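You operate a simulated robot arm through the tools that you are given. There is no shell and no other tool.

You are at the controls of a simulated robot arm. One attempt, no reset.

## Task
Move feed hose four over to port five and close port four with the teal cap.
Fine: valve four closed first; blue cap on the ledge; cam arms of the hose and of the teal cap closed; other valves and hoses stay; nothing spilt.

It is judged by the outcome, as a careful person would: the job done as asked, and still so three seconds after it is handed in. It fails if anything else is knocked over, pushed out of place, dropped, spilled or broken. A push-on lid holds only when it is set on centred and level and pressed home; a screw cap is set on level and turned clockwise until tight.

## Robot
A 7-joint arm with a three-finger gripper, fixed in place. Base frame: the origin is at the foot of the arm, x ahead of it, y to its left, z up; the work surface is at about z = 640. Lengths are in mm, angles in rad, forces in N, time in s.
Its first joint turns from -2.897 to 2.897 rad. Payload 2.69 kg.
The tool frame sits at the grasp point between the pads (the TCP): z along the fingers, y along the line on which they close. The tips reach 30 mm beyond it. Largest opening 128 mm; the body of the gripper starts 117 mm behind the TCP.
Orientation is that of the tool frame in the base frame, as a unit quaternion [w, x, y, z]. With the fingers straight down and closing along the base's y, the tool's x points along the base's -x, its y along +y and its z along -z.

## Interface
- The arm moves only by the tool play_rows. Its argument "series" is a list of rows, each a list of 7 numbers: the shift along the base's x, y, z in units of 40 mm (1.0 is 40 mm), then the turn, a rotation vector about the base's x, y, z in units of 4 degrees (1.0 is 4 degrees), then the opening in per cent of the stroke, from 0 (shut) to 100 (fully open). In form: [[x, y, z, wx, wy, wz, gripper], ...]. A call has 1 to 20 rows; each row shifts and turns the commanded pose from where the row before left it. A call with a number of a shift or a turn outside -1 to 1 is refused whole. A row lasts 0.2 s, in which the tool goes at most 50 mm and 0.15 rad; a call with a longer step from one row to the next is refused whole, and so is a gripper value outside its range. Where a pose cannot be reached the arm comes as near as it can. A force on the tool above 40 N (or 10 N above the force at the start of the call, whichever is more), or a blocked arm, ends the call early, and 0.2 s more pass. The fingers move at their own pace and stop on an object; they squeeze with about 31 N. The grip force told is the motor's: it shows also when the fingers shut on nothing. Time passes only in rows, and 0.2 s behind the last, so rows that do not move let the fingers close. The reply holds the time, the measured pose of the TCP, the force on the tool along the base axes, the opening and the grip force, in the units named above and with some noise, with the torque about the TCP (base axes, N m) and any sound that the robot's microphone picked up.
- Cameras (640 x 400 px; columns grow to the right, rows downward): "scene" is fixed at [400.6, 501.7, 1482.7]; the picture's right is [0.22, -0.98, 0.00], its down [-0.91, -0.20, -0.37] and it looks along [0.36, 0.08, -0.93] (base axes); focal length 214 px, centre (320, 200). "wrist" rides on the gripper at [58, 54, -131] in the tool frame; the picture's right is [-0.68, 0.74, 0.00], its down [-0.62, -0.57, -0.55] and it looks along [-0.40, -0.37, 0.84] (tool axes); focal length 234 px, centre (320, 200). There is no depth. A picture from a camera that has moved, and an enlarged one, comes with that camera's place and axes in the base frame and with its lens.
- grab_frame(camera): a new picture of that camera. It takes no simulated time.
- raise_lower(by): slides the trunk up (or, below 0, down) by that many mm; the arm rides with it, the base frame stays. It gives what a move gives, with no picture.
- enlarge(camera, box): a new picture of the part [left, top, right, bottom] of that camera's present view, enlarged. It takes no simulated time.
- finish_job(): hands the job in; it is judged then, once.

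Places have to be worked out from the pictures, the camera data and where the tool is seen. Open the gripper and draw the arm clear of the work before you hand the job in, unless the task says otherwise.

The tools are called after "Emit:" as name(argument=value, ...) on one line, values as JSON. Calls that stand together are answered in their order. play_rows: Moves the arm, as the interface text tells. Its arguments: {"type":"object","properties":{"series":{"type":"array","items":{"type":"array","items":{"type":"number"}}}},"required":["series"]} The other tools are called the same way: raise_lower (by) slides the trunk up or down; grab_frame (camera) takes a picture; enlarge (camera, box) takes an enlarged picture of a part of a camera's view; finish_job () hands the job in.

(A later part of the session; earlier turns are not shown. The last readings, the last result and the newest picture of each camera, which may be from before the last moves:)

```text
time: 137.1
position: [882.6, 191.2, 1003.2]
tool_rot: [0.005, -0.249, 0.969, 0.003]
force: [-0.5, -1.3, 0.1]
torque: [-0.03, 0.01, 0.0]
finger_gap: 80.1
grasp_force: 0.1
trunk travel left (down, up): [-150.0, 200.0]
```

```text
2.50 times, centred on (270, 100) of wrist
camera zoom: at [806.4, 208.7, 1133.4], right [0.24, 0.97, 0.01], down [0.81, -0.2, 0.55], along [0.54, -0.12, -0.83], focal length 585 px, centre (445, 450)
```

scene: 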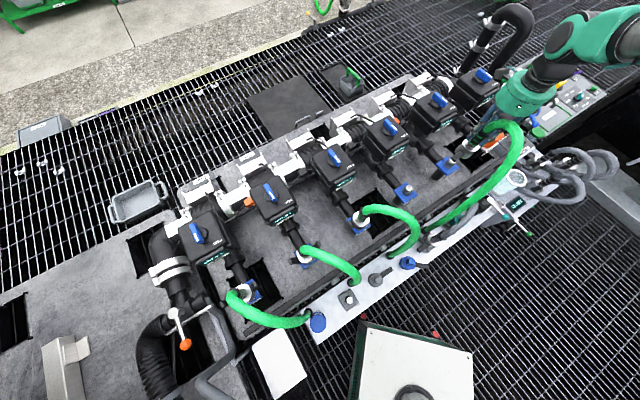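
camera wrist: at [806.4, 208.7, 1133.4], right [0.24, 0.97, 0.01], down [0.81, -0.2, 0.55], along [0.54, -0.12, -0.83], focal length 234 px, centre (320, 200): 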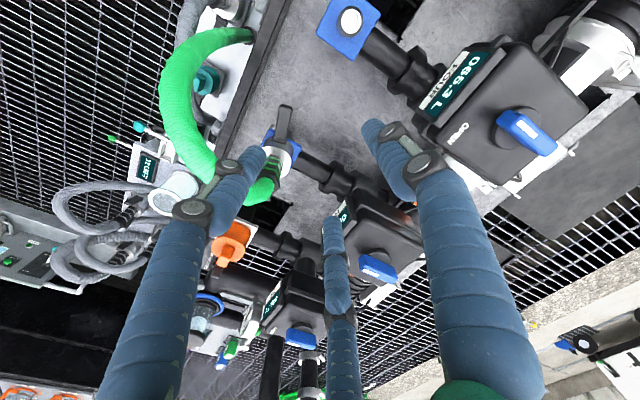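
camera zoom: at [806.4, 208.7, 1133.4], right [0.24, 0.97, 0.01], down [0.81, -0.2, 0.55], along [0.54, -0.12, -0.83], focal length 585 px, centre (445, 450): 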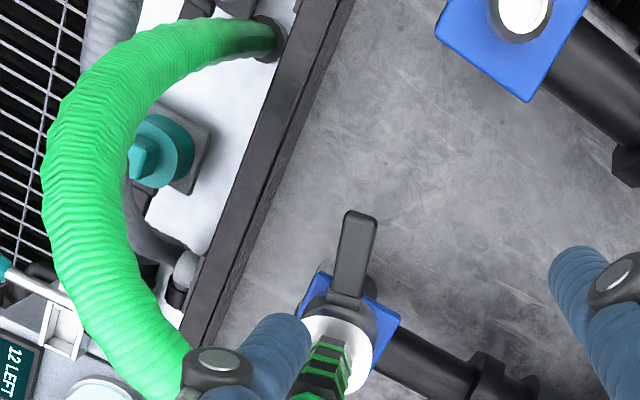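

The post finger is right on the arm's line (r = 104, heading 151°), outside its tip. I descend to arm height.

Emit:
play_rows(series=[[0, 0, -0.8, 0, 0, 0, 62.5], [0, 0, -1, 0, 0, 0, 62.5], [0, 0, -1, 0, 0, 0, 62.5], [0, 0, -1, 0, 0, 0, 62.5], [0, 0, -0.8, 0, 0, 0, 62.5], [0, 0, -0.5, 0, 0, 0, 62.5], [0, 0, -0.3, 0, 0, 0, 62.5], [0, 0, 0, 0, 0, 0, 62.5]])

Emit:
enlarge(camera="wrist", box=[190, 20, 350, 180])

Emit:
enlarge(camera="scene", box=[410, 110, 500, 200])

```text
time: 138.9
position: [884.2, 190.1, 786.4]
tool_rot: [0.004, -0.248, 0.969, 0.003]
force: [-11.3, 7.0, 2.1]
torque: [0.06, 0.2, -0.63]
finger_gap: 81.3
grasp_force: 0.9
trunk travel left (down, up): [-150.0, 200.0]
```

```text
2.50 times, centred on (270, 100) of wrist
camera zoom: at [806.9, 208.8, 915.7], right [0.24, 0.97, 0.01], down [0.81, -0.2, 0.55], along [0.54, -0.12, -0.83], focal length 585 px, centre (445, 450)
```

zoom: 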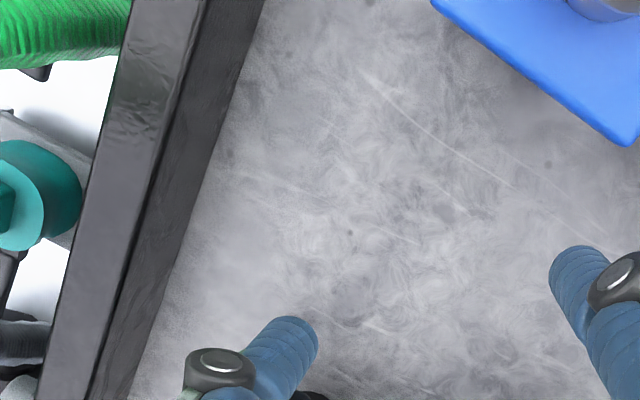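

```text
4.44 times, centred on (455, 155) of scene
camera zoom: at [400.6, 501.7, 1482.7], right [0.22, -0.98, 0.0], down [-0.91, -0.2, -0.37], along [0.36, 0.08, -0.93], focal length 953 px, centre (-280, 400)
```

zoom: 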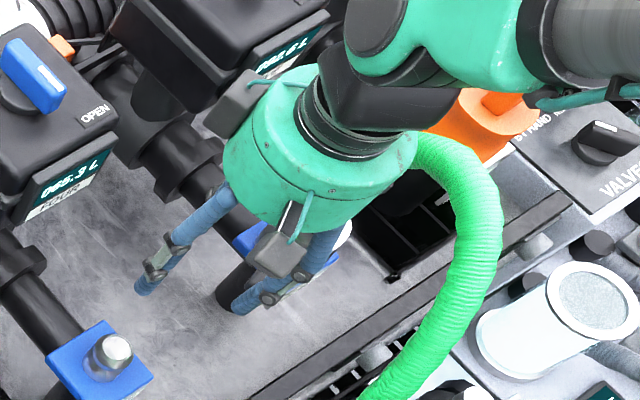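

The finger already rests against the arm's end with 13 N. I start the arc upward and inward.

Emit:
play_rows(series=[[0.031, -0.017, 0.18, 0, 0, 0, 62.5], [0.048, -0.027, 0.175, 0, 0, 0, 62.5], [0.066, -0.036, 0.168, 0, 0, 0, 62.5], [0.085, -0.047, 0.155, 0, 0, 0, 62.5], [0, 0, 0, 0, 0, 0, 62.5]])

Emit:
grab_frame(camera="wrist")

Emit:
enlarge(camera="wrist", box=[210, 100, 350, 240])

Emit:
enlarge(camera="scene", box=[410, 110, 500, 200])

```text
time: 140.1
position: [891.9, 184.2, 815.7]
tool_rot: [0.004, -0.248, 0.969, 0.003]
force: [-0.3, -0.2, 0.8]
torque: [-0.01, 0.01, -0.02]
finger_gap: 80.0
grasp_force: 0.1
trunk travel left (down, up): [-150.0, 200.0]
```

```text
taken
camera wrist: at [815.1, 203.1, 944.7], right [0.24, 0.97, 0.01], down [0.81, -0.2, 0.55], along [0.54, -0.12, -0.83], focal length 234 px, centre (320, 200)
```

wrist: 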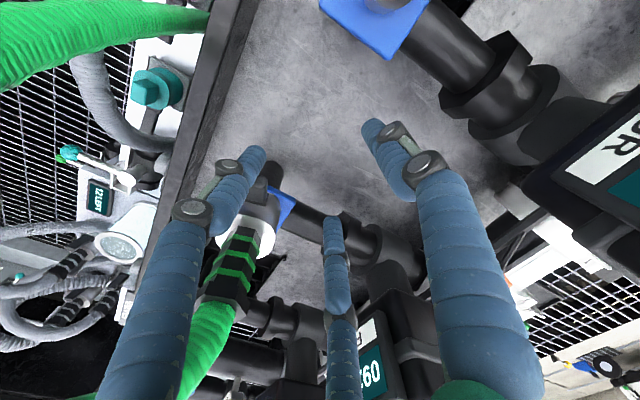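

```text
2.86 times, centred on (280, 170) of wrist
camera zoom: at [815.1, 203.1, 944.7], right [0.24, 0.97, 0.01], down [0.81, -0.2, 0.55], along [0.54, -0.12, -0.83], focal length 669 px, centre (434, 286)
```

zoom: 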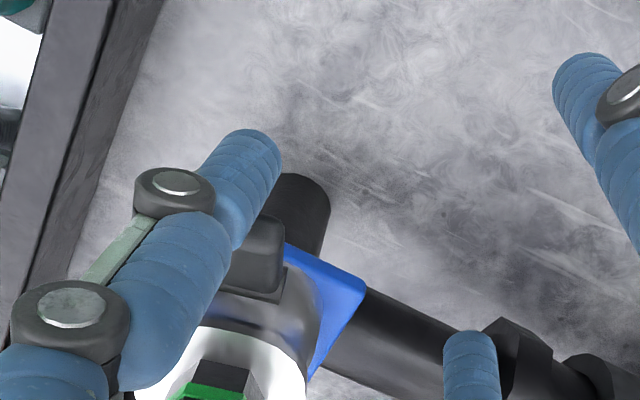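

```text
4.44 times, centred on (455, 155) of scene
camera zoom: at [400.6, 501.7, 1482.7], right [0.22, -0.98, 0.0], down [-0.91, -0.2, -0.37], along [0.36, 0.08, -0.93], focal length 953 px, centre (-280, 400)
```

zoom: 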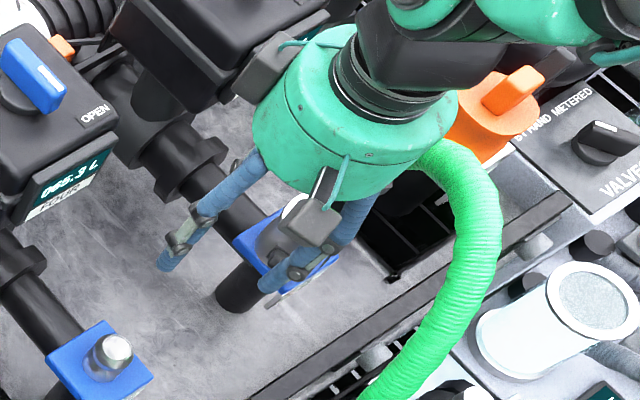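

The arm is rising behind the finger with no strain. I continue along the arc.

Emit:
play_rows(series=[[0.098, -0.055, 0.143, 0, 0, 0, 62.5], [0.114, -0.063, 0.13, 0, 0, 0, 62.5], [0.127, -0.07, 0.11, 0, 0, 0, 62.5], [0, 0, 0, 0, 0, 0, 62.5]])

Emit:
enlarge(camera="wrist", box=[200, 100, 340, 240])

```text
time: 141.1
position: [906.4, 177.9, 828.8]
tool_rot: [0.004, -0.247, 0.969, 0.003]
force: [-0.1, 0.7, -0.2]
torque: [0.04, 0.0, 0.02]
finger_gap: 79.9
grasp_force: 0.1
trunk travel left (down, up): [-150.0, 200.0]
```

```text
2.86 times, centred on (270, 170) of wrist
camera zoom: at [829.2, 196.1, 959.5], right [0.24, 0.97, 0.01], down [0.81, -0.2, 0.55], along [0.54, -0.12, -0.83], focal length 669 px, centre (463, 286)
```

zoom: 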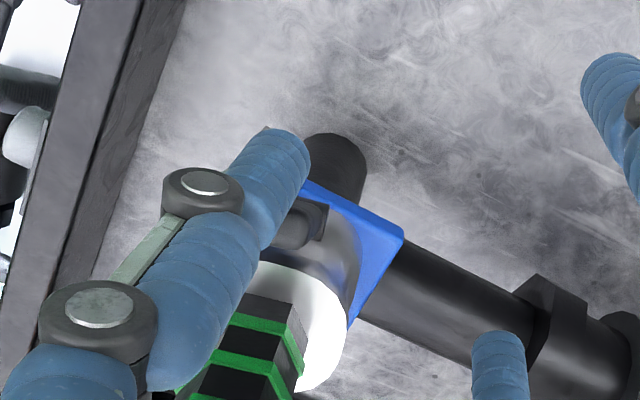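

Contact is at about 69 mm from the axis; about 20 mm more to go. I push on inward.

Emit:
play_rows(series=[[0.14, -0.078, 0.08, 0, 0, 0, 62.5], [0.13, -0.072, 0.05, 0, 0, 0, 62.5], [0.1, -0.055, 0.02, 0, 0, 0, 62.5], [0, 0, 0, 0, 0, 0, 62.5]])

Emit:
enlarge(camera="wrist", box=[200, 100, 340, 240])

Emit:
enlarge(camera="scene", box=[430, 120, 500, 190])

```text
time: 141.9
position: [914.5, 173.6, 833.0]
tool_rot: [-0.002, -0.248, 0.969, 0.004]
force: [-14.4, 6.4, -0.4]
torque: [0.09, 0.22, -0.77]
finger_gap: 81.3
grasp_force: 0.3
trunk travel left (down, up): [-150.0, 200.0]
stopped in row 4: the force on the tool passed its limit at 44 N (the readings are from after the stop); the commanded pose is now the measured one
```

```text
2.86 times, centred on (270, 170) of wrist
camera zoom: at [839.7, 191.4, 963.3], right [0.24, 0.97, 0.01], down [0.81, -0.2, 0.54], along [0.53, -0.12, -0.84], focal length 669 px, centre (463, 286)
```

zoom: 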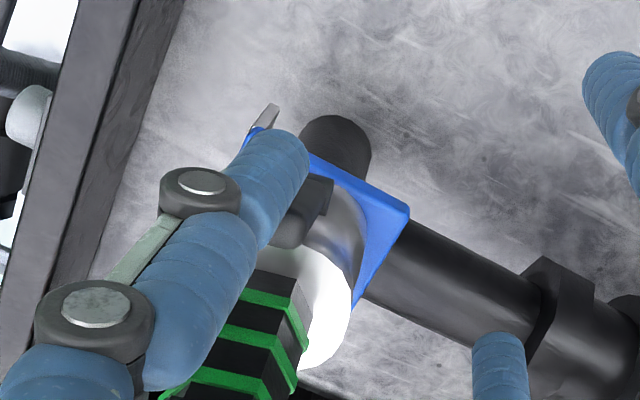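

```text
5.71 times, centred on (465, 155) of scene
camera zoom: at [400.6, 501.7, 1482.7], right [0.22, -0.98, 0.0], down [-0.91, -0.2, -0.37], along [0.36, 0.08, -0.93], focal length 1226 px, centre (-509, 457)
```

zoom: 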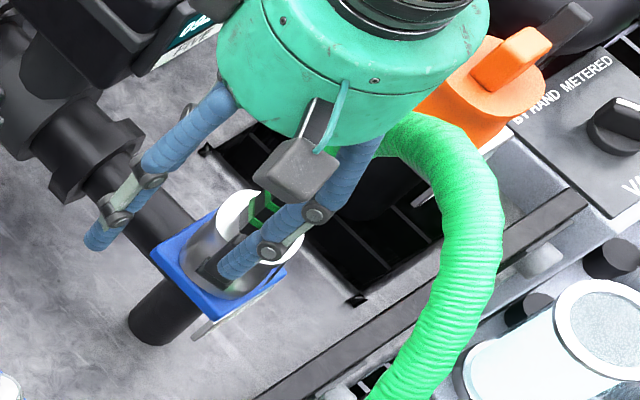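

It stopped at 44 N with the finger still a bit far out. I back off and rise to see where the arm is.

Emit:
play_rows(series=[[-0.15, 0.083, 0, 0, 0, 0, 62.5], [-0.15, 0.083, 0.3, 0, 0, 0, 62.5], [0, 0, 0.9, 0, 0, 0, 62.5], [0, 0, 1, 0, 0, 0, 62.5], [0, 0, 1, 0, 0, 0, 62.5], [0, 0, 0.8, 0, 0, 0, 62.5], [0, 0, 0, 0, 0, 0, 62.5]])

Emit:
enlarge(camera="wrist", box=[190, 60, 340, 200])

Emit:
enlarge(camera="scene", box=[430, 120, 500, 190])

```text
time: 143.5
position: [903.8, 180.5, 995.3]
tool_rot: [0.0, -0.247, 0.969, 0.004]
force: [-0.9, -0.1, -0.5]
torque: [-0.02, -0.01, -0.01]
finger_gap: 79.8
grasp_force: 0.0
trunk travel left (down, up): [-150.0, 200.0]
```

```text
2.86 times, centred on (265, 130) of wrist
camera zoom: at [828.5, 198.4, 1125.6], right [0.24, 0.97, 0.01], down [0.81, -0.2, 0.55], along [0.53, -0.12, -0.84], focal length 669 px, centre (477, 400)
```

zoom: 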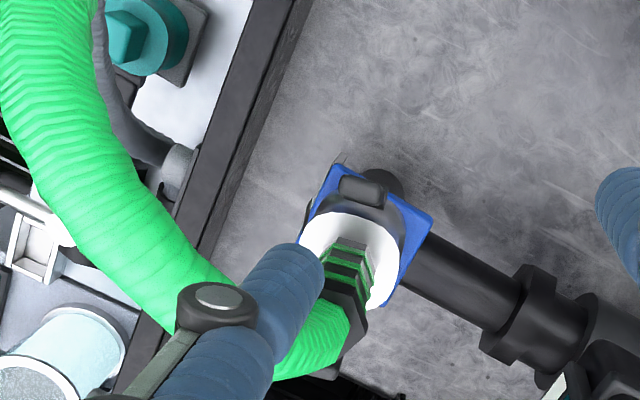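

```text
5.71 times, centred on (465, 155) of scene
camera zoom: at [400.6, 501.7, 1482.7], right [0.22, -0.98, 0.0], down [-0.91, -0.2, -0.37], along [0.36, 0.08, -0.93], focal length 1226 px, centre (-509, 457)
```

zoom: 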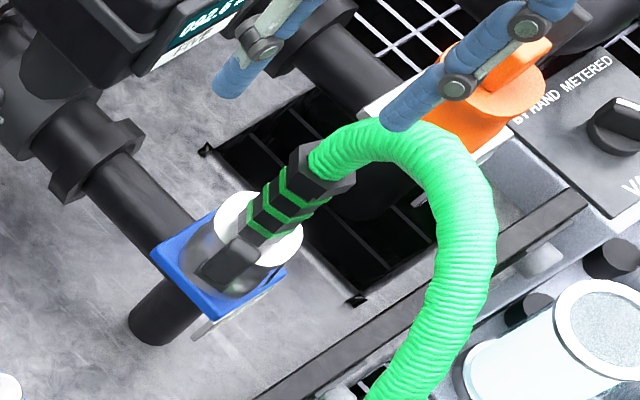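

The second arm now stands up close to the cup. I compare it closely with the closed arms from the scene camera.

Emit:
enlarge(camera="scene", box=[440, 145, 480, 180])

Emit:
enlarge(camera="scene", box=[345, 200, 385, 235])

Emit:
enlarge(camera="wrist", box=[285, 100, 345, 160])

```text
11.43 times, centred on (460, 162) of scene
camera zoom: at [400.6, 501.7, 1482.7], right [0.22, -0.98, 0.0], down [-0.91, -0.2, -0.37], along [0.36, 0.08, -0.93], focal length 2451 px, centre (-1280, 629)
```

zoom: 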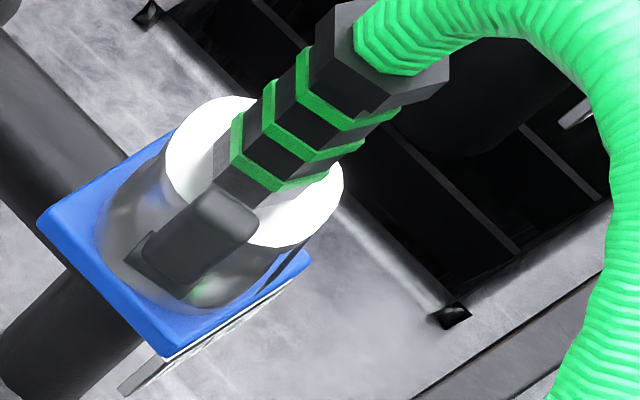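

```text
11.43 times, centred on (365, 218) of scene
camera zoom: at [400.6, 501.7, 1482.7], right [0.22, -0.98, 0.0], down [-0.91, -0.2, -0.37], along [0.36, 0.08, -0.93], focal length 2451 px, centre (-194, 0)
```

zoom: 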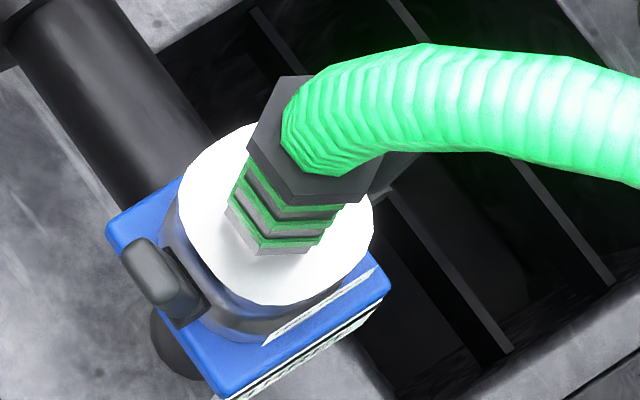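

```text
6.67 times, centred on (315, 130) of wrist
camera zoom: at [828.5, 198.4, 1125.6], right [0.24, 0.97, 0.01], down [0.81, -0.2, 0.55], along [0.53, -0.12, -0.84], focal length 1561 px, centre (353, 667)
```

zoom: 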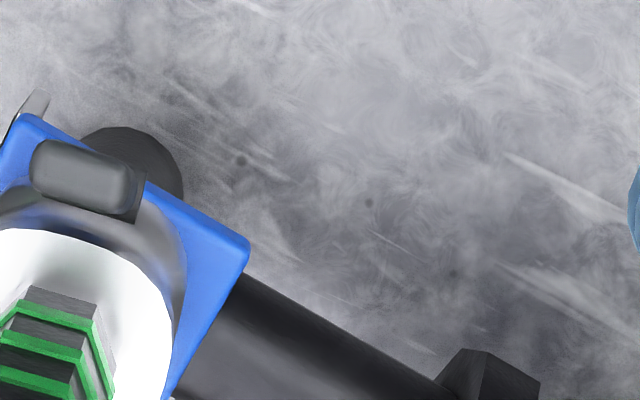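

From here I cannot judge the arm's angle well, and the hose near the palm may have caused the stop. I move to a viewpoint square to the arms' plane to compare both arms.

Emit:
play_rows(series=[[0.055, -0.1, 0.05, 0, 0, -1, 62.5], [0.055, -0.1, 0.05, 0, 0, -1, 62.5], [0.055, -0.1, 0.05, 0, 0, -1, 62.5], [0.055, -0.1, 0.05, 0, 0, -1, 62.5], [0.055, -0.1, 0.05, 0, 0, -1, 62.5], [0.055, -0.1, 0.05, 0, 0, -1, 62.5], [0.055, -0.1, 0.05, 0, 0, -1, 62.5], [0.055, -0.1, 0.05, 0, 0, -1, 62.5], [0.055, -0.1, 0.05, 0, 0, -1, 62.5], [0.055, -0.1, 0.05, 0, 0, -1, 62.5], [0.055, -0.1, 0, 0, 0, -1, 62.5], [0.055, -0.1, 0, 0, 0, -1, 62.5], [0.055, -0.1, 0, 0, 0, -1, 62.5], [0.055, -0.1, 0, 0, 0, -1, 62.5], [0.055, -0.1, 0, 0, 0, -1, 62.5], [0.055, -0.1, 0, 0, 0, -1, 62.5], [0.055, -0.1, 0, 0, 0, -1, 62.5], [0.055, -0.1, 0, 0, 0, -1, 62.5], [0.055, -0.1, 0, 0, 0, -1, 62.5], [0.045, -0.1, 0, 0, 0, -1, 62.5]])

Emit:
play_rows(series=[[0, 0, 0, 0, 0, -1, 62.5], [0, 0, 0, 0, 0, -1, 62.5], [0, 0, 0, 0, 0, -1, 62.5], [0, 0, 0, 0, 0, -1, 62.5], [0, 0, 0, 0, 0, -1, 62.5], [0, 0, 0, 0, 0, -0.7, 62.5], [0, 0, 0, 0, 0, 0, 62.5]])

Emit:
grab_frame(camera="wrist")

Emit:
enlarge(camera="wrist", box=[270, 60, 370, 150])

```text
time: 147.7
position: [949.3, 98.9, 1015.1]
tool_rot: [0.003, 0.432, 0.902, 0.002]
force: [1.0, 0.3, 0.1]
torque: [0.03, 0.02, 0.01]
finger_gap: 80.2
grasp_force: 0.0
trunk travel left (down, up): [-150.0, 200.0]
```

```text
time: 149.3
position: [947.5, 98.4, 1014.5]
tool_rot: [0.004, 0.602, 0.799, 0.001]
force: [0.1, 0.0, 0.4]
torque: [-0.01, 0.0, -0.01]
finger_gap: 80.0
grasp_force: 0.0
trunk travel left (down, up): [-150.0, 200.0]
```

```text
taken
camera wrist: at [984.4, 169.9, 1144.3], right [0.89, -0.45, 0.01], down [-0.38, -0.75, 0.55], along [-0.24, -0.49, -0.84], focal length 234 px, centre (320, 200)
```

wrist: 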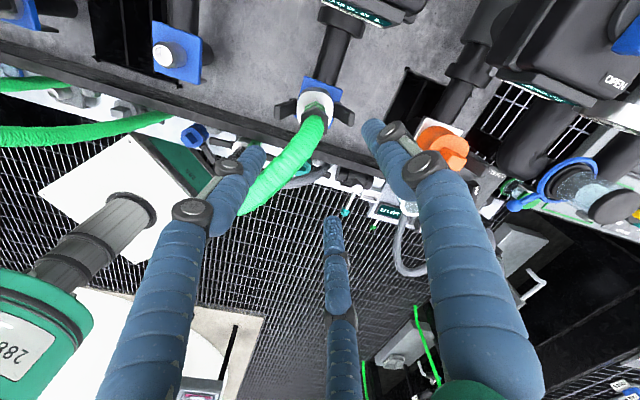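

```text
4.44 times, centred on (320, 105) of wrist
camera zoom: at [984.4, 169.9, 1144.3], right [0.89, -0.45, 0.01], down [-0.38, -0.75, 0.55], along [-0.24, -0.49, -0.84], focal length 1041 px, centre (320, 622)
```

zoom: 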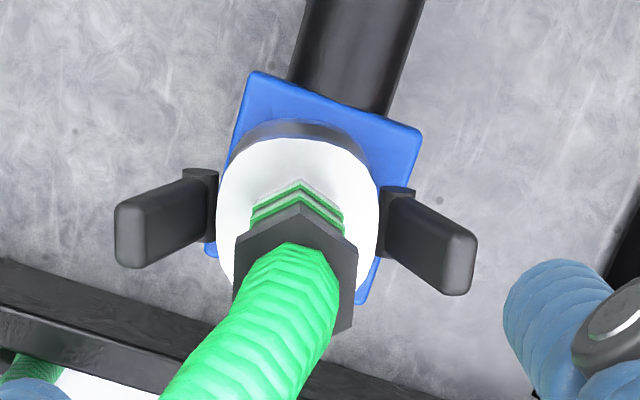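

Both arms stand nearly symmetric (tips about 50 and 53 mm out). To be safe I press the second arm once more with the hand fully open and well away from the hose, using another finger.

Emit:
play_rows(series=[[-0.242, 0.3675, 0, 0, 0, 0.75, 100], [-0.242, 0.3675, 0, 0, 0, 0.75, 100], [-0.242, 0.3675, 0, 0, 0, 0.75, 100], [-0.242, 0.3675, 0, 0, 0, 0.75, 100], [-0.242, 0.3675, 0, 0, 0, 0.75, 100], [-0.242, 0.3675, 0, 0, 0, 0.75, 100], [-0.242, 0.3675, 0, 0, 0, 0.75, 100], [-0.242, 0.3675, 0, 0, 0, 0.75, 100], [0, 0, -0.8, 0, 0, 0, 100], [0, 0, 0, 0, 0, 0, 100]])

Emit:
grab_frame(camera="wrist")

Emit:
enlarge(camera="wrist", box=[260, 110, 420, 270])

Emit:
enlarge(camera="scene", box=[410, 90, 510, 190])

```text
time: 151.5
position: [872.4, 216.0, 981.6]
tool_rot: [0.002, 0.424, 0.906, 0.002]
force: [0.0, -0.6, -0.7]
torque: [-0.02, 0.04, 0.0]
finger_gap: 128.0
grasp_force: 0.0
trunk travel left (down, up): [-150.0, 200.0]
```

```text
taken
camera wrist: at [876.3, 295.8, 1111.4], right [1.0, -0.05, 0.01], down [-0.04, -0.84, 0.55], along [-0.02, -0.55, -0.84], focal length 234 px, centre (320, 200)
```

wrist: 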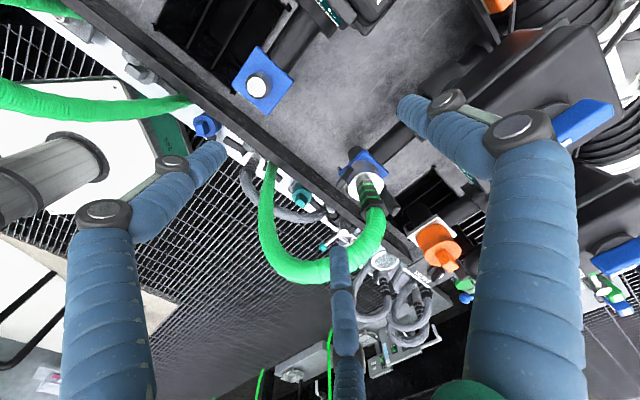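

```text
2.50 times, centred on (340, 190) of wrist
camera zoom: at [876.3, 295.8, 1111.4], right [1.0, -0.05, 0.01], down [-0.04, -0.84, 0.55], along [-0.02, -0.55, -0.84], focal length 585 px, centre (270, 225)
```

zoom: 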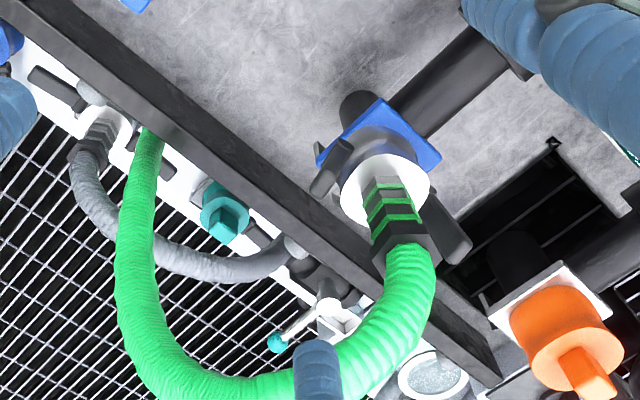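

```text
4.00 times, centred on (460, 140) of scene
camera zoom: at [400.6, 501.7, 1482.7], right [0.22, -0.98, 0.0], down [-0.91, -0.2, -0.37], along [0.36, 0.08, -0.93], focal length 858 px, centre (-240, 440)
```

zoom: 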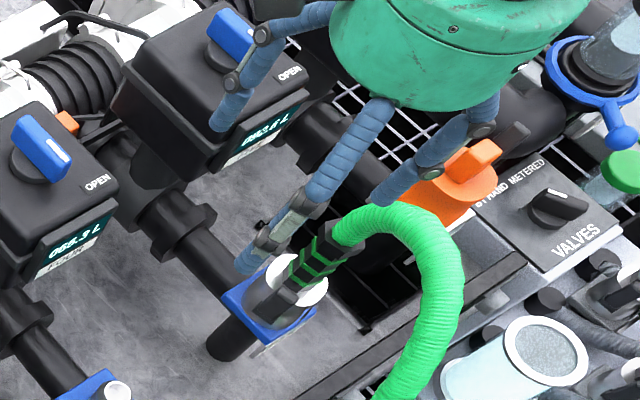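

In this view both arms stand up; the far one (B) leans about 6–10 mm further out than the other. I move the finger just outside it, descend and press it home.

Emit:
play_rows(series=[[-0.22, 0.13, 0, 0, 0, 0, 100], [0, 0, -0.9, 0, 0, 0, 100], [0, 0, -0.9, 0, 0, 0, 100], [0, 0, -0.9, 0, 0, 0, 100], [0, 0, -0.6, 0, 0, 0, 100], [0, 0, -0.35, 0, 0, 0, 100], [0, 0, 0, 0, 0, 0, 100]])

Emit:
grab_frame(camera="wrist")

Emit:
enlarge(camera="wrist", box=[270, 160, 410, 300])

Emit:
enlarge(camera="scene", box=[430, 120, 500, 190])

```text
time: 153.1
position: [862.9, 220.6, 835.2]
tool_rot: [0.005, 0.424, 0.906, 0.003]
force: [-0.3, -0.2, -0.2]
torque: [0.01, 0.01, -0.01]
finger_gap: 128.0
grasp_force: 0.0
trunk travel left (down, up): [-150.0, 200.0]
```

```text
taken
camera wrist: at [866.0, 300.5, 966.0], right [1.0, -0.05, 0.01], down [-0.04, -0.84, 0.55], along [-0.02, -0.55, -0.84], focal length 234 px, centre (320, 200)
```

wrist: 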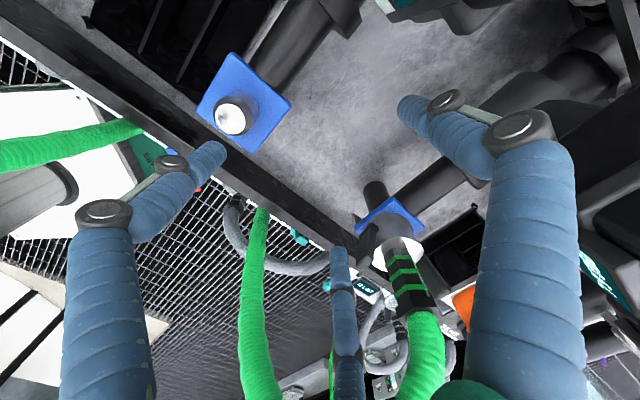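

```text
2.86 times, centred on (340, 230) of wrist
camera zoom: at [866.0, 300.5, 966.0], right [1.0, -0.05, 0.01], down [-0.04, -0.84, 0.55], along [-0.02, -0.55, -0.84], focal length 669 px, centre (263, 114)
```

zoom: 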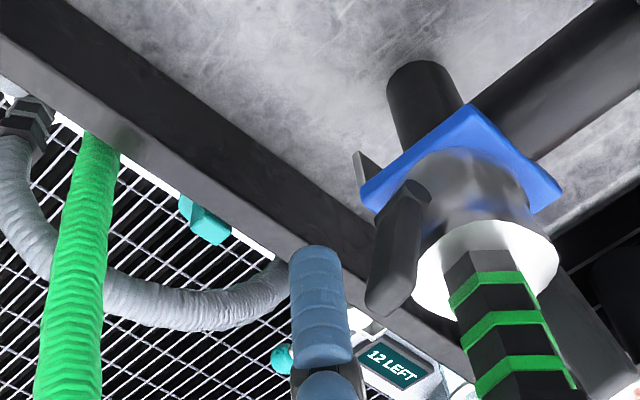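

```text
5.71 times, centred on (465, 155) of scene
camera zoom: at [400.6, 501.7, 1482.7], right [0.22, -0.98, 0.0], down [-0.91, -0.2, -0.37], along [0.36, 0.08, -0.93], focal length 1226 px, centre (-509, 457)
```

zoom: 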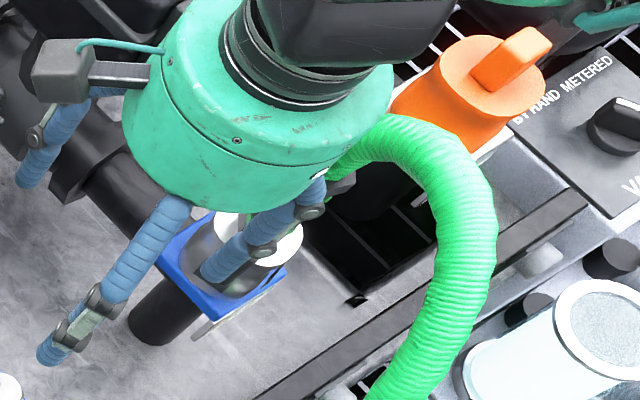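

From this low view, arm B leans only about 19° from vertical, the same as the closed arms. I press it gently once to confirm it is at its stop.

Emit:
play_rows(series=[[0.087, -0.05, 0, 0, 0, 0, 100], [0.087, -0.05, 0, 0, 0, 0, 100], [0.087, -0.05, 0, 0, 0, 0, 100], [0.06, -0.035, 0, 0, 0, 0, 100], [0.04, -0.02, 0, 0, 0, 0, 100], [0, 0, 0, 0, 0, 0, 100]])

Emit:
enlarge(camera="wrist", box=[270, 160, 410, 300])

```text
time: 154.5
position: [876.3, 213.3, 836.6]
tool_rot: [0.003, 0.423, 0.906, 0.003]
force: [-0.7, 0.4, -0.3]
torque: [0.0, -0.02, 0.01]
finger_gap: 128.1
grasp_force: 0.0
trunk travel left (down, up): [-150.0, 200.0]
```

```text
2.86 times, centred on (340, 230) of wrist
camera zoom: at [881.0, 292.3, 966.7], right [1.0, -0.05, 0.01], down [-0.04, -0.84, 0.55], along [-0.02, -0.55, -0.84], focal length 669 px, centre (263, 114)
```

zoom: 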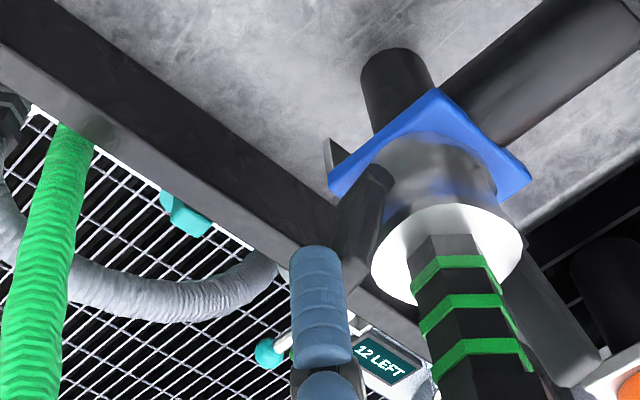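

Just about touching. I press a little further.

Emit:
play_rows(series=[[0.087, -0.05, 0, 0, 0, 0, 100], [0.087, -0.05, 0, 0, 0, 0, 100], [0.06, -0.035, 0, 0, 0, 0, 100], [0, 0, 0, 0, 0, 0, 100]])

Emit:
enlarge(camera="wrist", box=[270, 160, 410, 300])

```text
time: 155.5
position: [887.5, 207.5, 836.1]
tool_rot: [0.003, 0.424, 0.906, 0.002]
force: [0.8, 0.2, 0.9]
torque: [-0.04, 0.01, 0.01]
finger_gap: 127.8
grasp_force: 0.0
trunk travel left (down, up): [-150.0, 200.0]
```

```text
2.86 times, centred on (340, 230) of wrist
camera zoom: at [890.3, 286.7, 966.4], right [1.0, -0.05, 0.01], down [-0.04, -0.84, 0.55], along [-0.02, -0.55, -0.84], focal length 669 px, centre (263, 114)
```

zoom: 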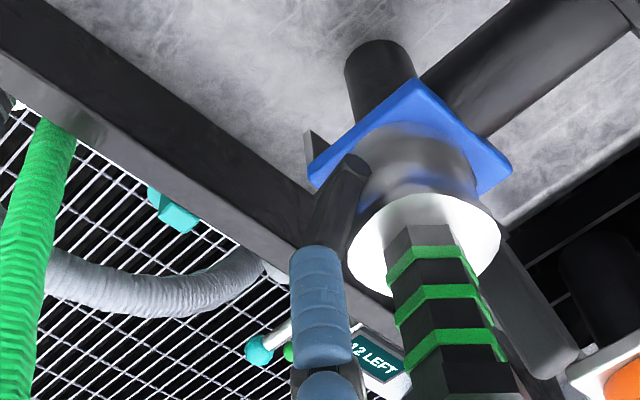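

The fingertip is passing above the arm's tip. I back off, lower 12 mm and press again.

Emit:
play_rows(series=[[-0.26, 0.15, 0, 0, 0, 0, 100], [-0.1, 0.055, 0, 0, 0, 0, 100], [0, 0, -0.3, 0, 0, 0, 100], [0.087, -0.05, 0, 0, 0, 0, 100], [0.087, -0.05, 0, 0, 0, 0, 100], [0.087, -0.05, 0, 0, 0, 0, 100], [0, 0, 0, 0, 0, 0, 100]])

Emit:
enlarge(camera="wrist", box=[270, 160, 410, 300])

```text
time: 157.1
position: [882.1, 209.9, 823.2]
tool_rot: [0.003, 0.423, 0.906, 0.002]
force: [-1.7, 0.5, -0.7]
torque: [0.02, 0.03, -0.13]
finger_gap: 127.7
grasp_force: 0.0
trunk travel left (down, up): [-150.0, 200.0]
```

```text
2.86 times, centred on (340, 230) of wrist
camera zoom: at [886.2, 289.2, 954.1], right [1.0, -0.05, 0.01], down [-0.04, -0.84, 0.55], along [-0.02, -0.55, -0.84], focal length 669 px, centre (263, 114)
```

zoom: 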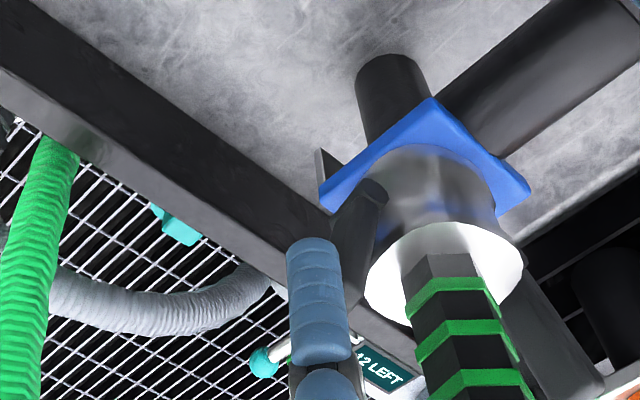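

Light contact begins. I press further in small steps.

Emit:
play_rows(series=[[0.065, -0.037, 0, 0, 0, 0, 100], [0.065, -0.037, 0, 0, 0, 0, 100], [0.065, -0.037, 0, 0, 0, 0, 100], [0, 0, 0, 0, 0, 0, 100]])

Emit:
enlarge(camera="wrist", box=[270, 160, 410, 300])

```text
time: 158.1
position: [891.2, 205.7, 823.7]
tool_rot: [0.004, 0.423, 0.906, 0.003]
force: [1.6, 1.6, -0.1]
torque: [-0.01, -0.05, 0.02]
finger_gap: 129.1
grasp_force: 0.2
trunk travel left (down, up): [-150.0, 200.0]
```

```text
2.86 times, centred on (340, 230) of wrist
camera zoom: at [895.1, 285.0, 954.6], right [1.0, -0.05, 0.01], down [-0.04, -0.84, 0.55], along [-0.02, -0.55, -0.84], focal length 669 px, centre (263, 114)
```

zoom: 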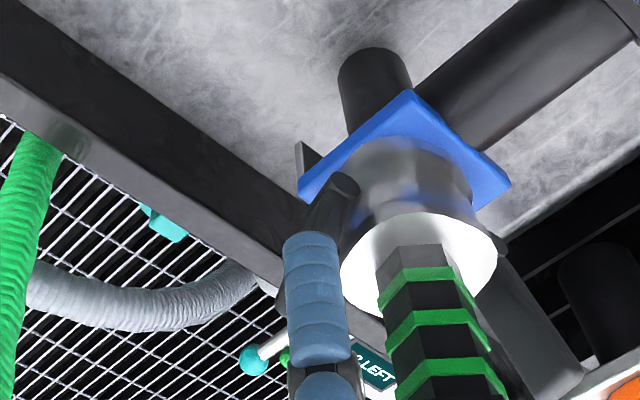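

The finger is at 53 mm from the axis with hardly any load. I press a few more millimetres to feel the stop.

Emit:
play_rows(series=[[0.065, -0.037, 0, 0, 0, 0, 100], [0.065, -0.037, 0, 0, 0, 0, 100], [0, 0, 0, 0, 0, 0, 100]])

Emit:
enlarge(camera="wrist", box=[270, 160, 410, 300])

Emit:
enlarge(camera="scene", box=[430, 120, 500, 190])

```text
time: 158.9
position: [895.9, 202.1, 823.2]
tool_rot: [0.003, 0.423, 0.906, 0.003]
force: [0.3, 0.6, -0.4]
torque: [-0.01, 0.02, 0.0]
finger_gap: 129.2
grasp_force: 0.0
trunk travel left (down, up): [-150.0, 200.0]
```

```text
2.86 times, centred on (340, 230) of wrist
camera zoom: at [899.8, 281.8, 953.6], right [1.0, -0.05, 0.01], down [-0.04, -0.84, 0.55], along [-0.02, -0.55, -0.84], focal length 669 px, centre (263, 114)
```

zoom: 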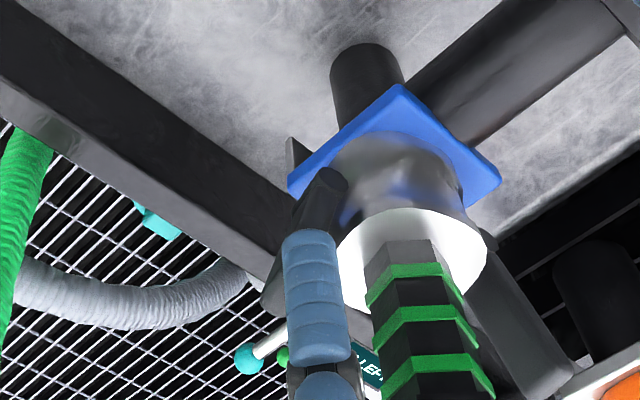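

```text
5.71 times, centred on (465, 155) of scene
camera zoom: at [400.6, 501.7, 1482.7], right [0.22, -0.98, 0.0], down [-0.91, -0.2, -0.37], along [0.36, 0.08, -0.93], focal length 1226 px, centre (-509, 457)
```

zoom: 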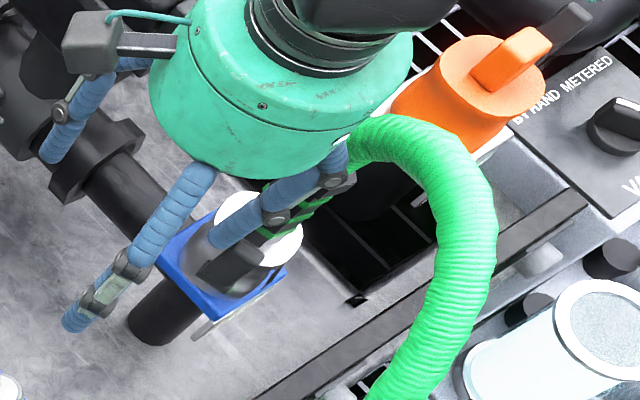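

The finger slid past the arm's side, so this adds nothing; from this low angle the arm leans about 18° which matches closed arms. I retreat, rise, and view it from the same relative pose in which I saw the closed arms on port four.

Emit:
play_rows(series=[[-0.26, 0.15, 0, 0, 0, 0, 100], [-0.2, 0.12, 0.3, 0, 0, 0, 100], [0, 0, 1, 0, 0, 0, 100], [0, 0, 1, 0, 0, 0, 100], [0, 0, 1, 0, 0, 0, 100], [0, 0, 1, 0, 0, 0, 100], [0, 0, 1, 0, 0, 0.7, 100], [0.2, -0.35, 0.6, 0, 0, 0, 100], [0.35, -0.6, 0, 0, 0, 0, 100], [0.35, -0.6, 0, 0, 0, 0, 100], [0.35, -0.6, 0, 0, 0, 0, 100], [0.35, -0.6, 0, 0, 0, 0, 100], [0, 0, 0, 0, 0, 0, 100]])

Emit:
enlarge(camera="wrist", box=[240, 40, 400, 180])

Emit:
grab_frame(camera="wrist")

```text
time: 161.7
position: [943.7, 100.7, 1059.4]
tool_rot: [0.003, 0.402, 0.916, 0.002]
force: [0.7, -0.4, 0.2]
torque: [0.05, 0.04, -0.02]
finger_gap: 127.9
grasp_force: 0.0
trunk travel left (down, up): [-150.0, 200.0]
```

```text
2.86 times, centred on (320, 110) of wrist
camera zoom: at [943.2, 180.2, 1189.9], right [1.0, 0.0, 0.01], down [0.0, -0.84, 0.55], along [0.01, -0.55, -0.84], focal length 669 px, centre (320, 457)
```

zoom: 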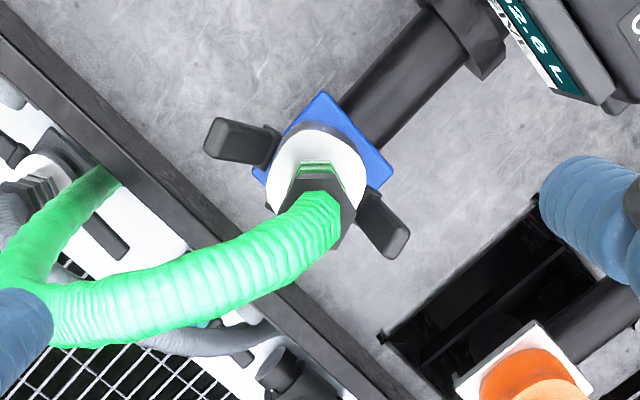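

```text
taken
camera wrist: at [943.2, 180.2, 1189.9], right [1.0, 0.0, 0.01], down [0.0, -0.84, 0.55], along [0.01, -0.55, -0.84], focal length 234 px, centre (320, 200)
```

wrist: 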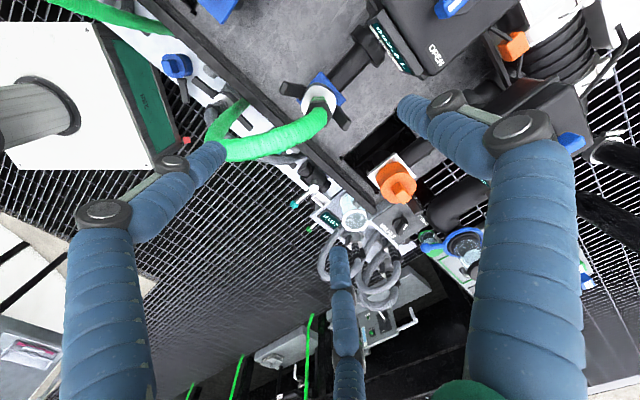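

Measured against the reference view, arm A matches but the whole coupler leans about 4–5° toward arm B. I will straighten it: grip the hex collar with the centring jaws exactly on the port axis, above the closed arms.

Emit:
play_rows(series=[[0.045, 0, 0, 0, 0, -0.94, 62.5], [0.045, 0, 0, 0, 0, -0.94, 62.5], [0.045, 0, 0, 0, 0, -0.94, 62.5], [0, 0, 0, 0, 0, -0.94, 62.5], [0, 0, 0, 0, 0, -0.94, 62.5], [0, 0, 0, 0, 0, -0.94, 62.5], [0, 0, -0.8, 0, 0, 0, 62.5], [0, 0, -1, 0, 0, 0, 62.5], [0, 0, -1, 0, 0, 0, 62.5], [0, 0, -0.9, 0, 0, 0, 62.5], [0, 0, 0, 0, 0, 0, 62.5]])

Emit:
grab_frame(camera="wrist")

Emit:
enlarge(camera="wrist", box=[240, 60, 400, 220])

```text
time: 164.1
position: [945.9, 102.9, 911.2]
tool_rot: [0.003, 0.572, 0.82, 0.002]
force: [0.1, -0.1, -1.0]
torque: [-0.02, 0.05, 0.01]
finger_gap: 79.9
grasp_force: 0.0
trunk travel left (down, up): [-150.0, 200.0]
```

```text
taken
camera wrist: at [977.6, 176.7, 1041.7], right [0.92, -0.38, 0.01], down [-0.32, -0.77, 0.55], along [-0.2, -0.51, -0.84], focal length 234 px, centre (320, 200)
```

wrist: 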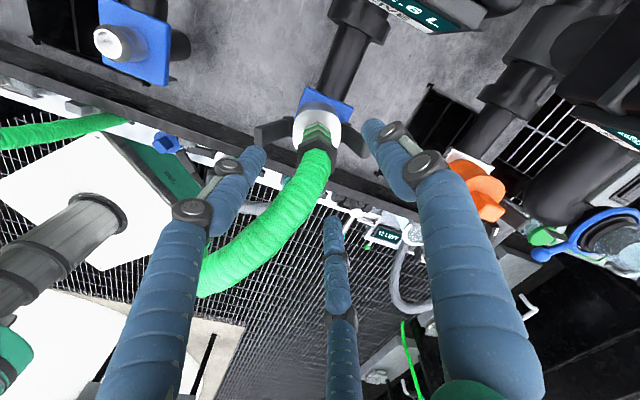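

```text
2.50 times, centred on (320, 140) of wrist
camera zoom: at [977.6, 176.7, 1041.7], right [0.92, -0.38, 0.01], down [-0.32, -0.77, 0.55], along [-0.2, -0.51, -0.84], focal length 585 px, centre (320, 350)
```

zoom: 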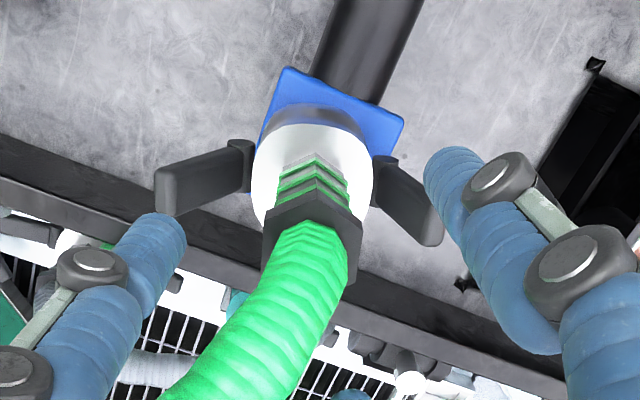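

The evidence for tilt versus a small sideways offset is mixed. I take the same view as right after seating (TCP z = 1013) for a direct comparison.

Emit:
play_rows(series=[[0.04, -0.04, 1, 0, 0, 0, 62.5], [0, 0, 1, 0, 0, 0, 62.5], [0, 0, 0.55, 0, 0, 0, 62.5], [0, 0, 0, 0, 0, 0, 62.5]])

Emit:
enlarge(camera="wrist", box=[240, 60, 400, 180])

```text
time: 165.1
position: [947.9, 101.5, 1016.2]
tool_rot: [0.004, 0.573, 0.82, 0.002]
force: [-0.1, 0.4, 1.1]
torque: [0.02, -0.02, 0.04]
finger_gap: 80.0
grasp_force: 0.0
trunk travel left (down, up): [-150.0, 200.0]
```

```text
3.33 times, centred on (320, 120) of wrist
camera zoom: at [977.8, 176.2, 1145.6], right [0.92, -0.38, 0.01], down [-0.32, -0.77, 0.55], along [-0.2, -0.51, -0.84], focal length 781 px, centre (320, 467)
```

zoom: 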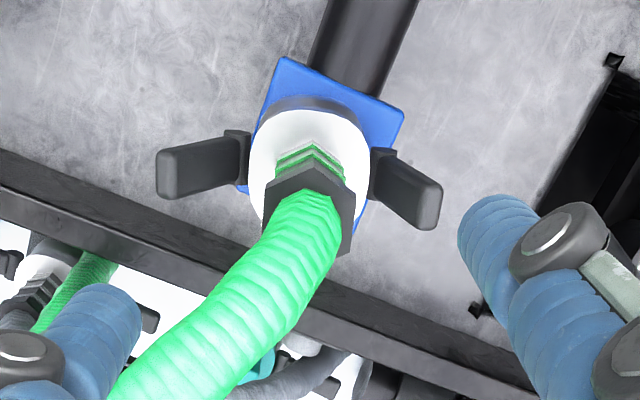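

The coupler is level, only about 3 mm over within its play; but arm B has been dragged slightly open (tip ~60 mm). I repeat the push that worked: post finger from the far side, at arm-tip height.

Emit:
play_rows(series=[[-0.24, 0.4, 0, 0, 0, -1, 62.5], [-0.24, 0.4, 0, 0, 0, -1, 62.5], [-0.24, 0.4, 0, 0, 0, -1, 62.5], [-0.24, 0.4, 0, 0, 0, -1, 62.5], [-0.24, 0.4, 0, 0, 0, -1, 62.5], [-0.1, 0.06, -0.8, 0, 0, 0, 62.5], [0, 0, -1, 0, 0, 0, 62.5], [0, 0, 0, 0, 0, 0, 62.5]])

Emit:
grab_frame(camera="wrist")

Emit:
enlarge(camera="wrist", box=[240, 120, 400, 280])

```text
time: 166.9
position: [895.6, 183.5, 941.3]
tool_rot: [0.004, 0.706, 0.708, 0.0]
force: [-0.1, 0.6, -0.5]
torque: [0.03, 0.06, 0.0]
finger_gap: 80.1
grasp_force: 0.1
trunk travel left (down, up): [-150.0, 200.0]
```

```text
taken
camera wrist: at [948.9, 242.2, 1071.3], right [0.74, -0.67, 0.01], down [-0.57, -0.61, 0.55], along [-0.36, -0.41, -0.84], focal length 234 px, centre (320, 200)
```

wrist: 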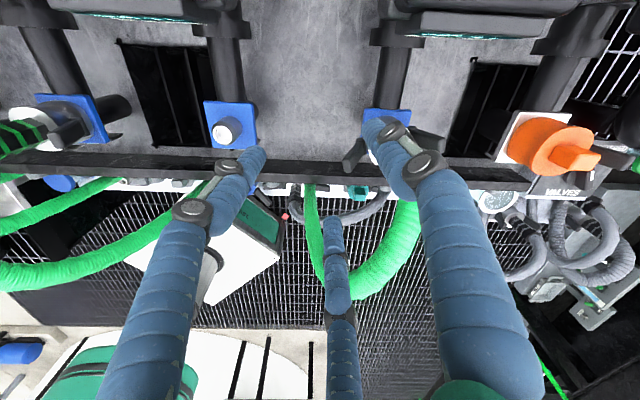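

```text
2.50 times, centred on (320, 200) of wrist
camera zoom: at [948.9, 242.2, 1071.3], right [0.74, -0.67, 0.01], down [-0.57, -0.61, 0.55], along [-0.36, -0.41, -0.84], focal length 585 px, centre (320, 200)
```

zoom: 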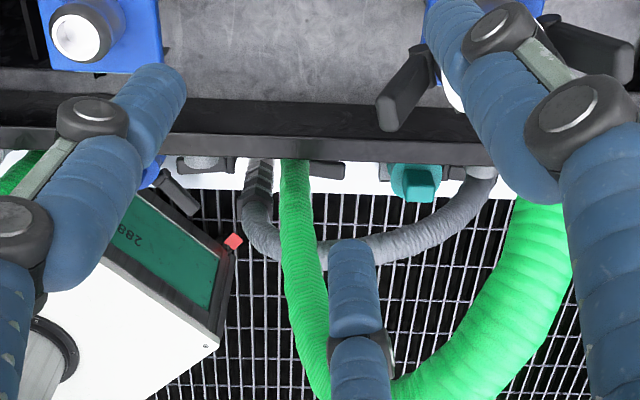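

The post finger is at r = 84 on the arm's line, outside its tip (r ≈ 57). I descend and push inward until it stops.

Emit:
play_rows(series=[[0, 0, -0.9, 0, 0, 0, 62.5], [0, 0, -0.9, 0, 0, 0, 62.5], [0, 0, -0.9, 0, 0, 0, 62.5], [0.13, -0.072, 0, 0, 0, 0, 62.5], [0.13, -0.072, 0, 0, 0, 0, 62.5], [0.1, -0.055, 0, 0, 0, 0, 62.5], [0, 0, 0, 0, 0, 0, 62.5]])

Emit:
enlarge(camera="wrist", box=[260, 140, 400, 280])

```text
time: 168.5
position: [909.9, 176.2, 833.7]
tool_rot: [0.003, 0.706, 0.708, 0.0]
force: [-0.4, -0.2, -0.9]
torque: [0.01, 0.02, -0.02]
finger_gap: 79.9
grasp_force: 0.1
trunk travel left (down, up): [-150.0, 200.0]
```

```text
2.86 times, centred on (330, 210) of wrist
camera zoom: at [964.6, 235.5, 963.9], right [0.74, -0.67, 0.01], down [-0.57, -0.62, 0.55], along [-0.36, -0.41, -0.84], focal length 669 px, centre (291, 171)
```

zoom: 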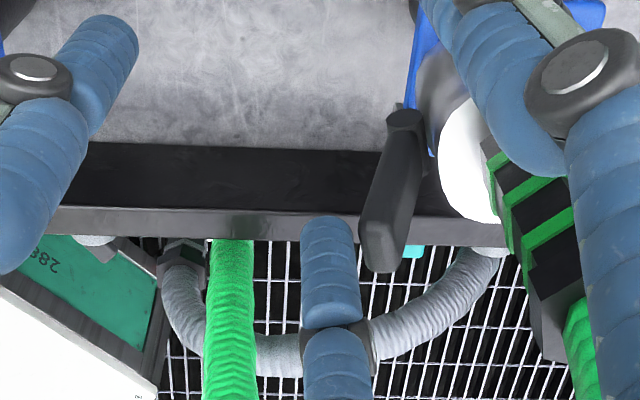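

The finger is nearly against the arm's tip. I push on in small steps until it resists.

Emit:
play_rows(series=[[0.08, -0.045, 0, 0, 0, 0, 62.5], [0.08, -0.045, 0, 0, 0, 0, 62.5], [0.08, -0.045, 0, 0, 0, 0, 62.5], [0, 0, 0, 0, 0, 0, 62.5]])

Emit:
enlarge(camera="wrist", box=[260, 140, 400, 280])

```text
time: 169.3
position: [914.5, 174.6, 830.8]
tool_rot: [0.0, 0.707, 0.707, -0.003]
force: [-14.9, 7.3, 0.8]
torque: [0.09, 0.21, -0.82]
finger_gap: 81.3
grasp_force: 0.8
trunk travel left (down, up): [-150.0, 200.0]
stopped in row 3: the force on the tool passed its limit at 44 N (the readings are from after the stop); the commanded pose is now the measured one
```

```text
2.86 times, centred on (330, 210) of wrist
camera zoom: at [969.2, 234.2, 960.9], right [0.74, -0.67, 0.0], down [-0.56, -0.61, 0.55], along [-0.37, -0.41, -0.83], focal length 669 px, centre (291, 171)
```

zoom: 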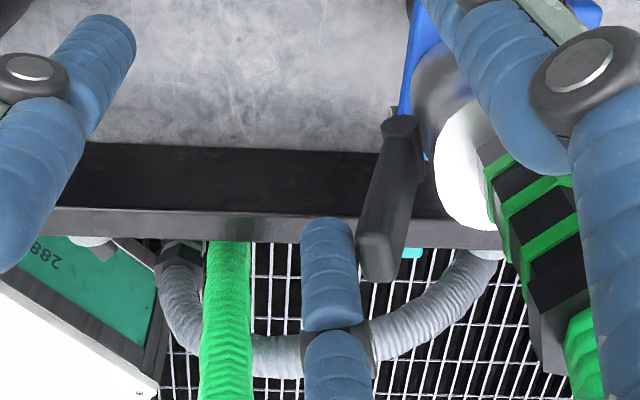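

The arm resists 44 N at exactly the same place as before, so it is at its closed stop. I retreat, and then do a gentle pull test on the collar to confirm the coupling is latched.

Emit:
play_rows(series=[[-0.2, 0.11, 0, 0, 0, 0, 62.5], [-0.2, 0.11, 0.3, 0, 0, 0, 62.5], [0, 0, 1, 0, 0, 0, 62.5], [0, 0, 1, 0, 0, 0, 62.5], [0, 0, 1, 0, 0, 0, 62.5], [0, 0, 1, 0, 0, 0, 62.5], [0.25, -0.42, 0, 0, 0, 1, 62.5], [0.25, -0.42, 0, 0, 0, 1, 62.5], [0.25, -0.42, 0, 0, 0, 1, 62.5], [0.25, -0.42, 0, 0, 0, 1, 62.5], [0.2, -0.4, 0, 0, 0, 1, 62.5], [0, 0, 0, 0, 0, 0, 62.5]])

Emit:
enlarge(camera="wrist", box=[240, 60, 400, 180])

Emit:
enlarge(camera="scene", box=[430, 120, 500, 190])

```text
time: 171.9
position: [949.7, 99.1, 1004.6]
tool_rot: [0.003, 0.572, 0.82, 0.0]
force: [-0.1, -0.6, -0.3]
torque: [0.01, 0.04, -0.04]
finger_gap: 79.9
grasp_force: 0.0
trunk travel left (down, up): [-150.0, 200.0]
```

```text
3.33 times, centred on (320, 120) of wrist
camera zoom: at [981.6, 172.8, 1134.4], right [0.92, -0.38, 0.0], down [-0.32, -0.77, 0.55], along [-0.21, -0.51, -0.83], focal length 781 px, centre (320, 467)
```

zoom: 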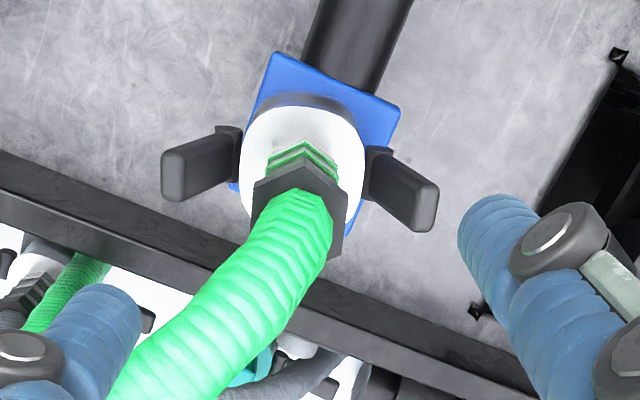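

```text
5.71 times, centred on (465, 155) of scene
camera zoom: at [400.6, 501.7, 1482.7], right [0.22, -0.98, 0.0], down [-0.91, -0.2, -0.37], along [0.36, 0.08, -0.93], focal length 1226 px, centre (-509, 457)
```

zoom: 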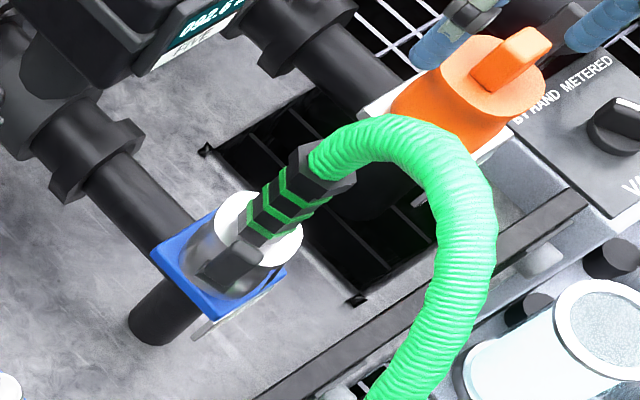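

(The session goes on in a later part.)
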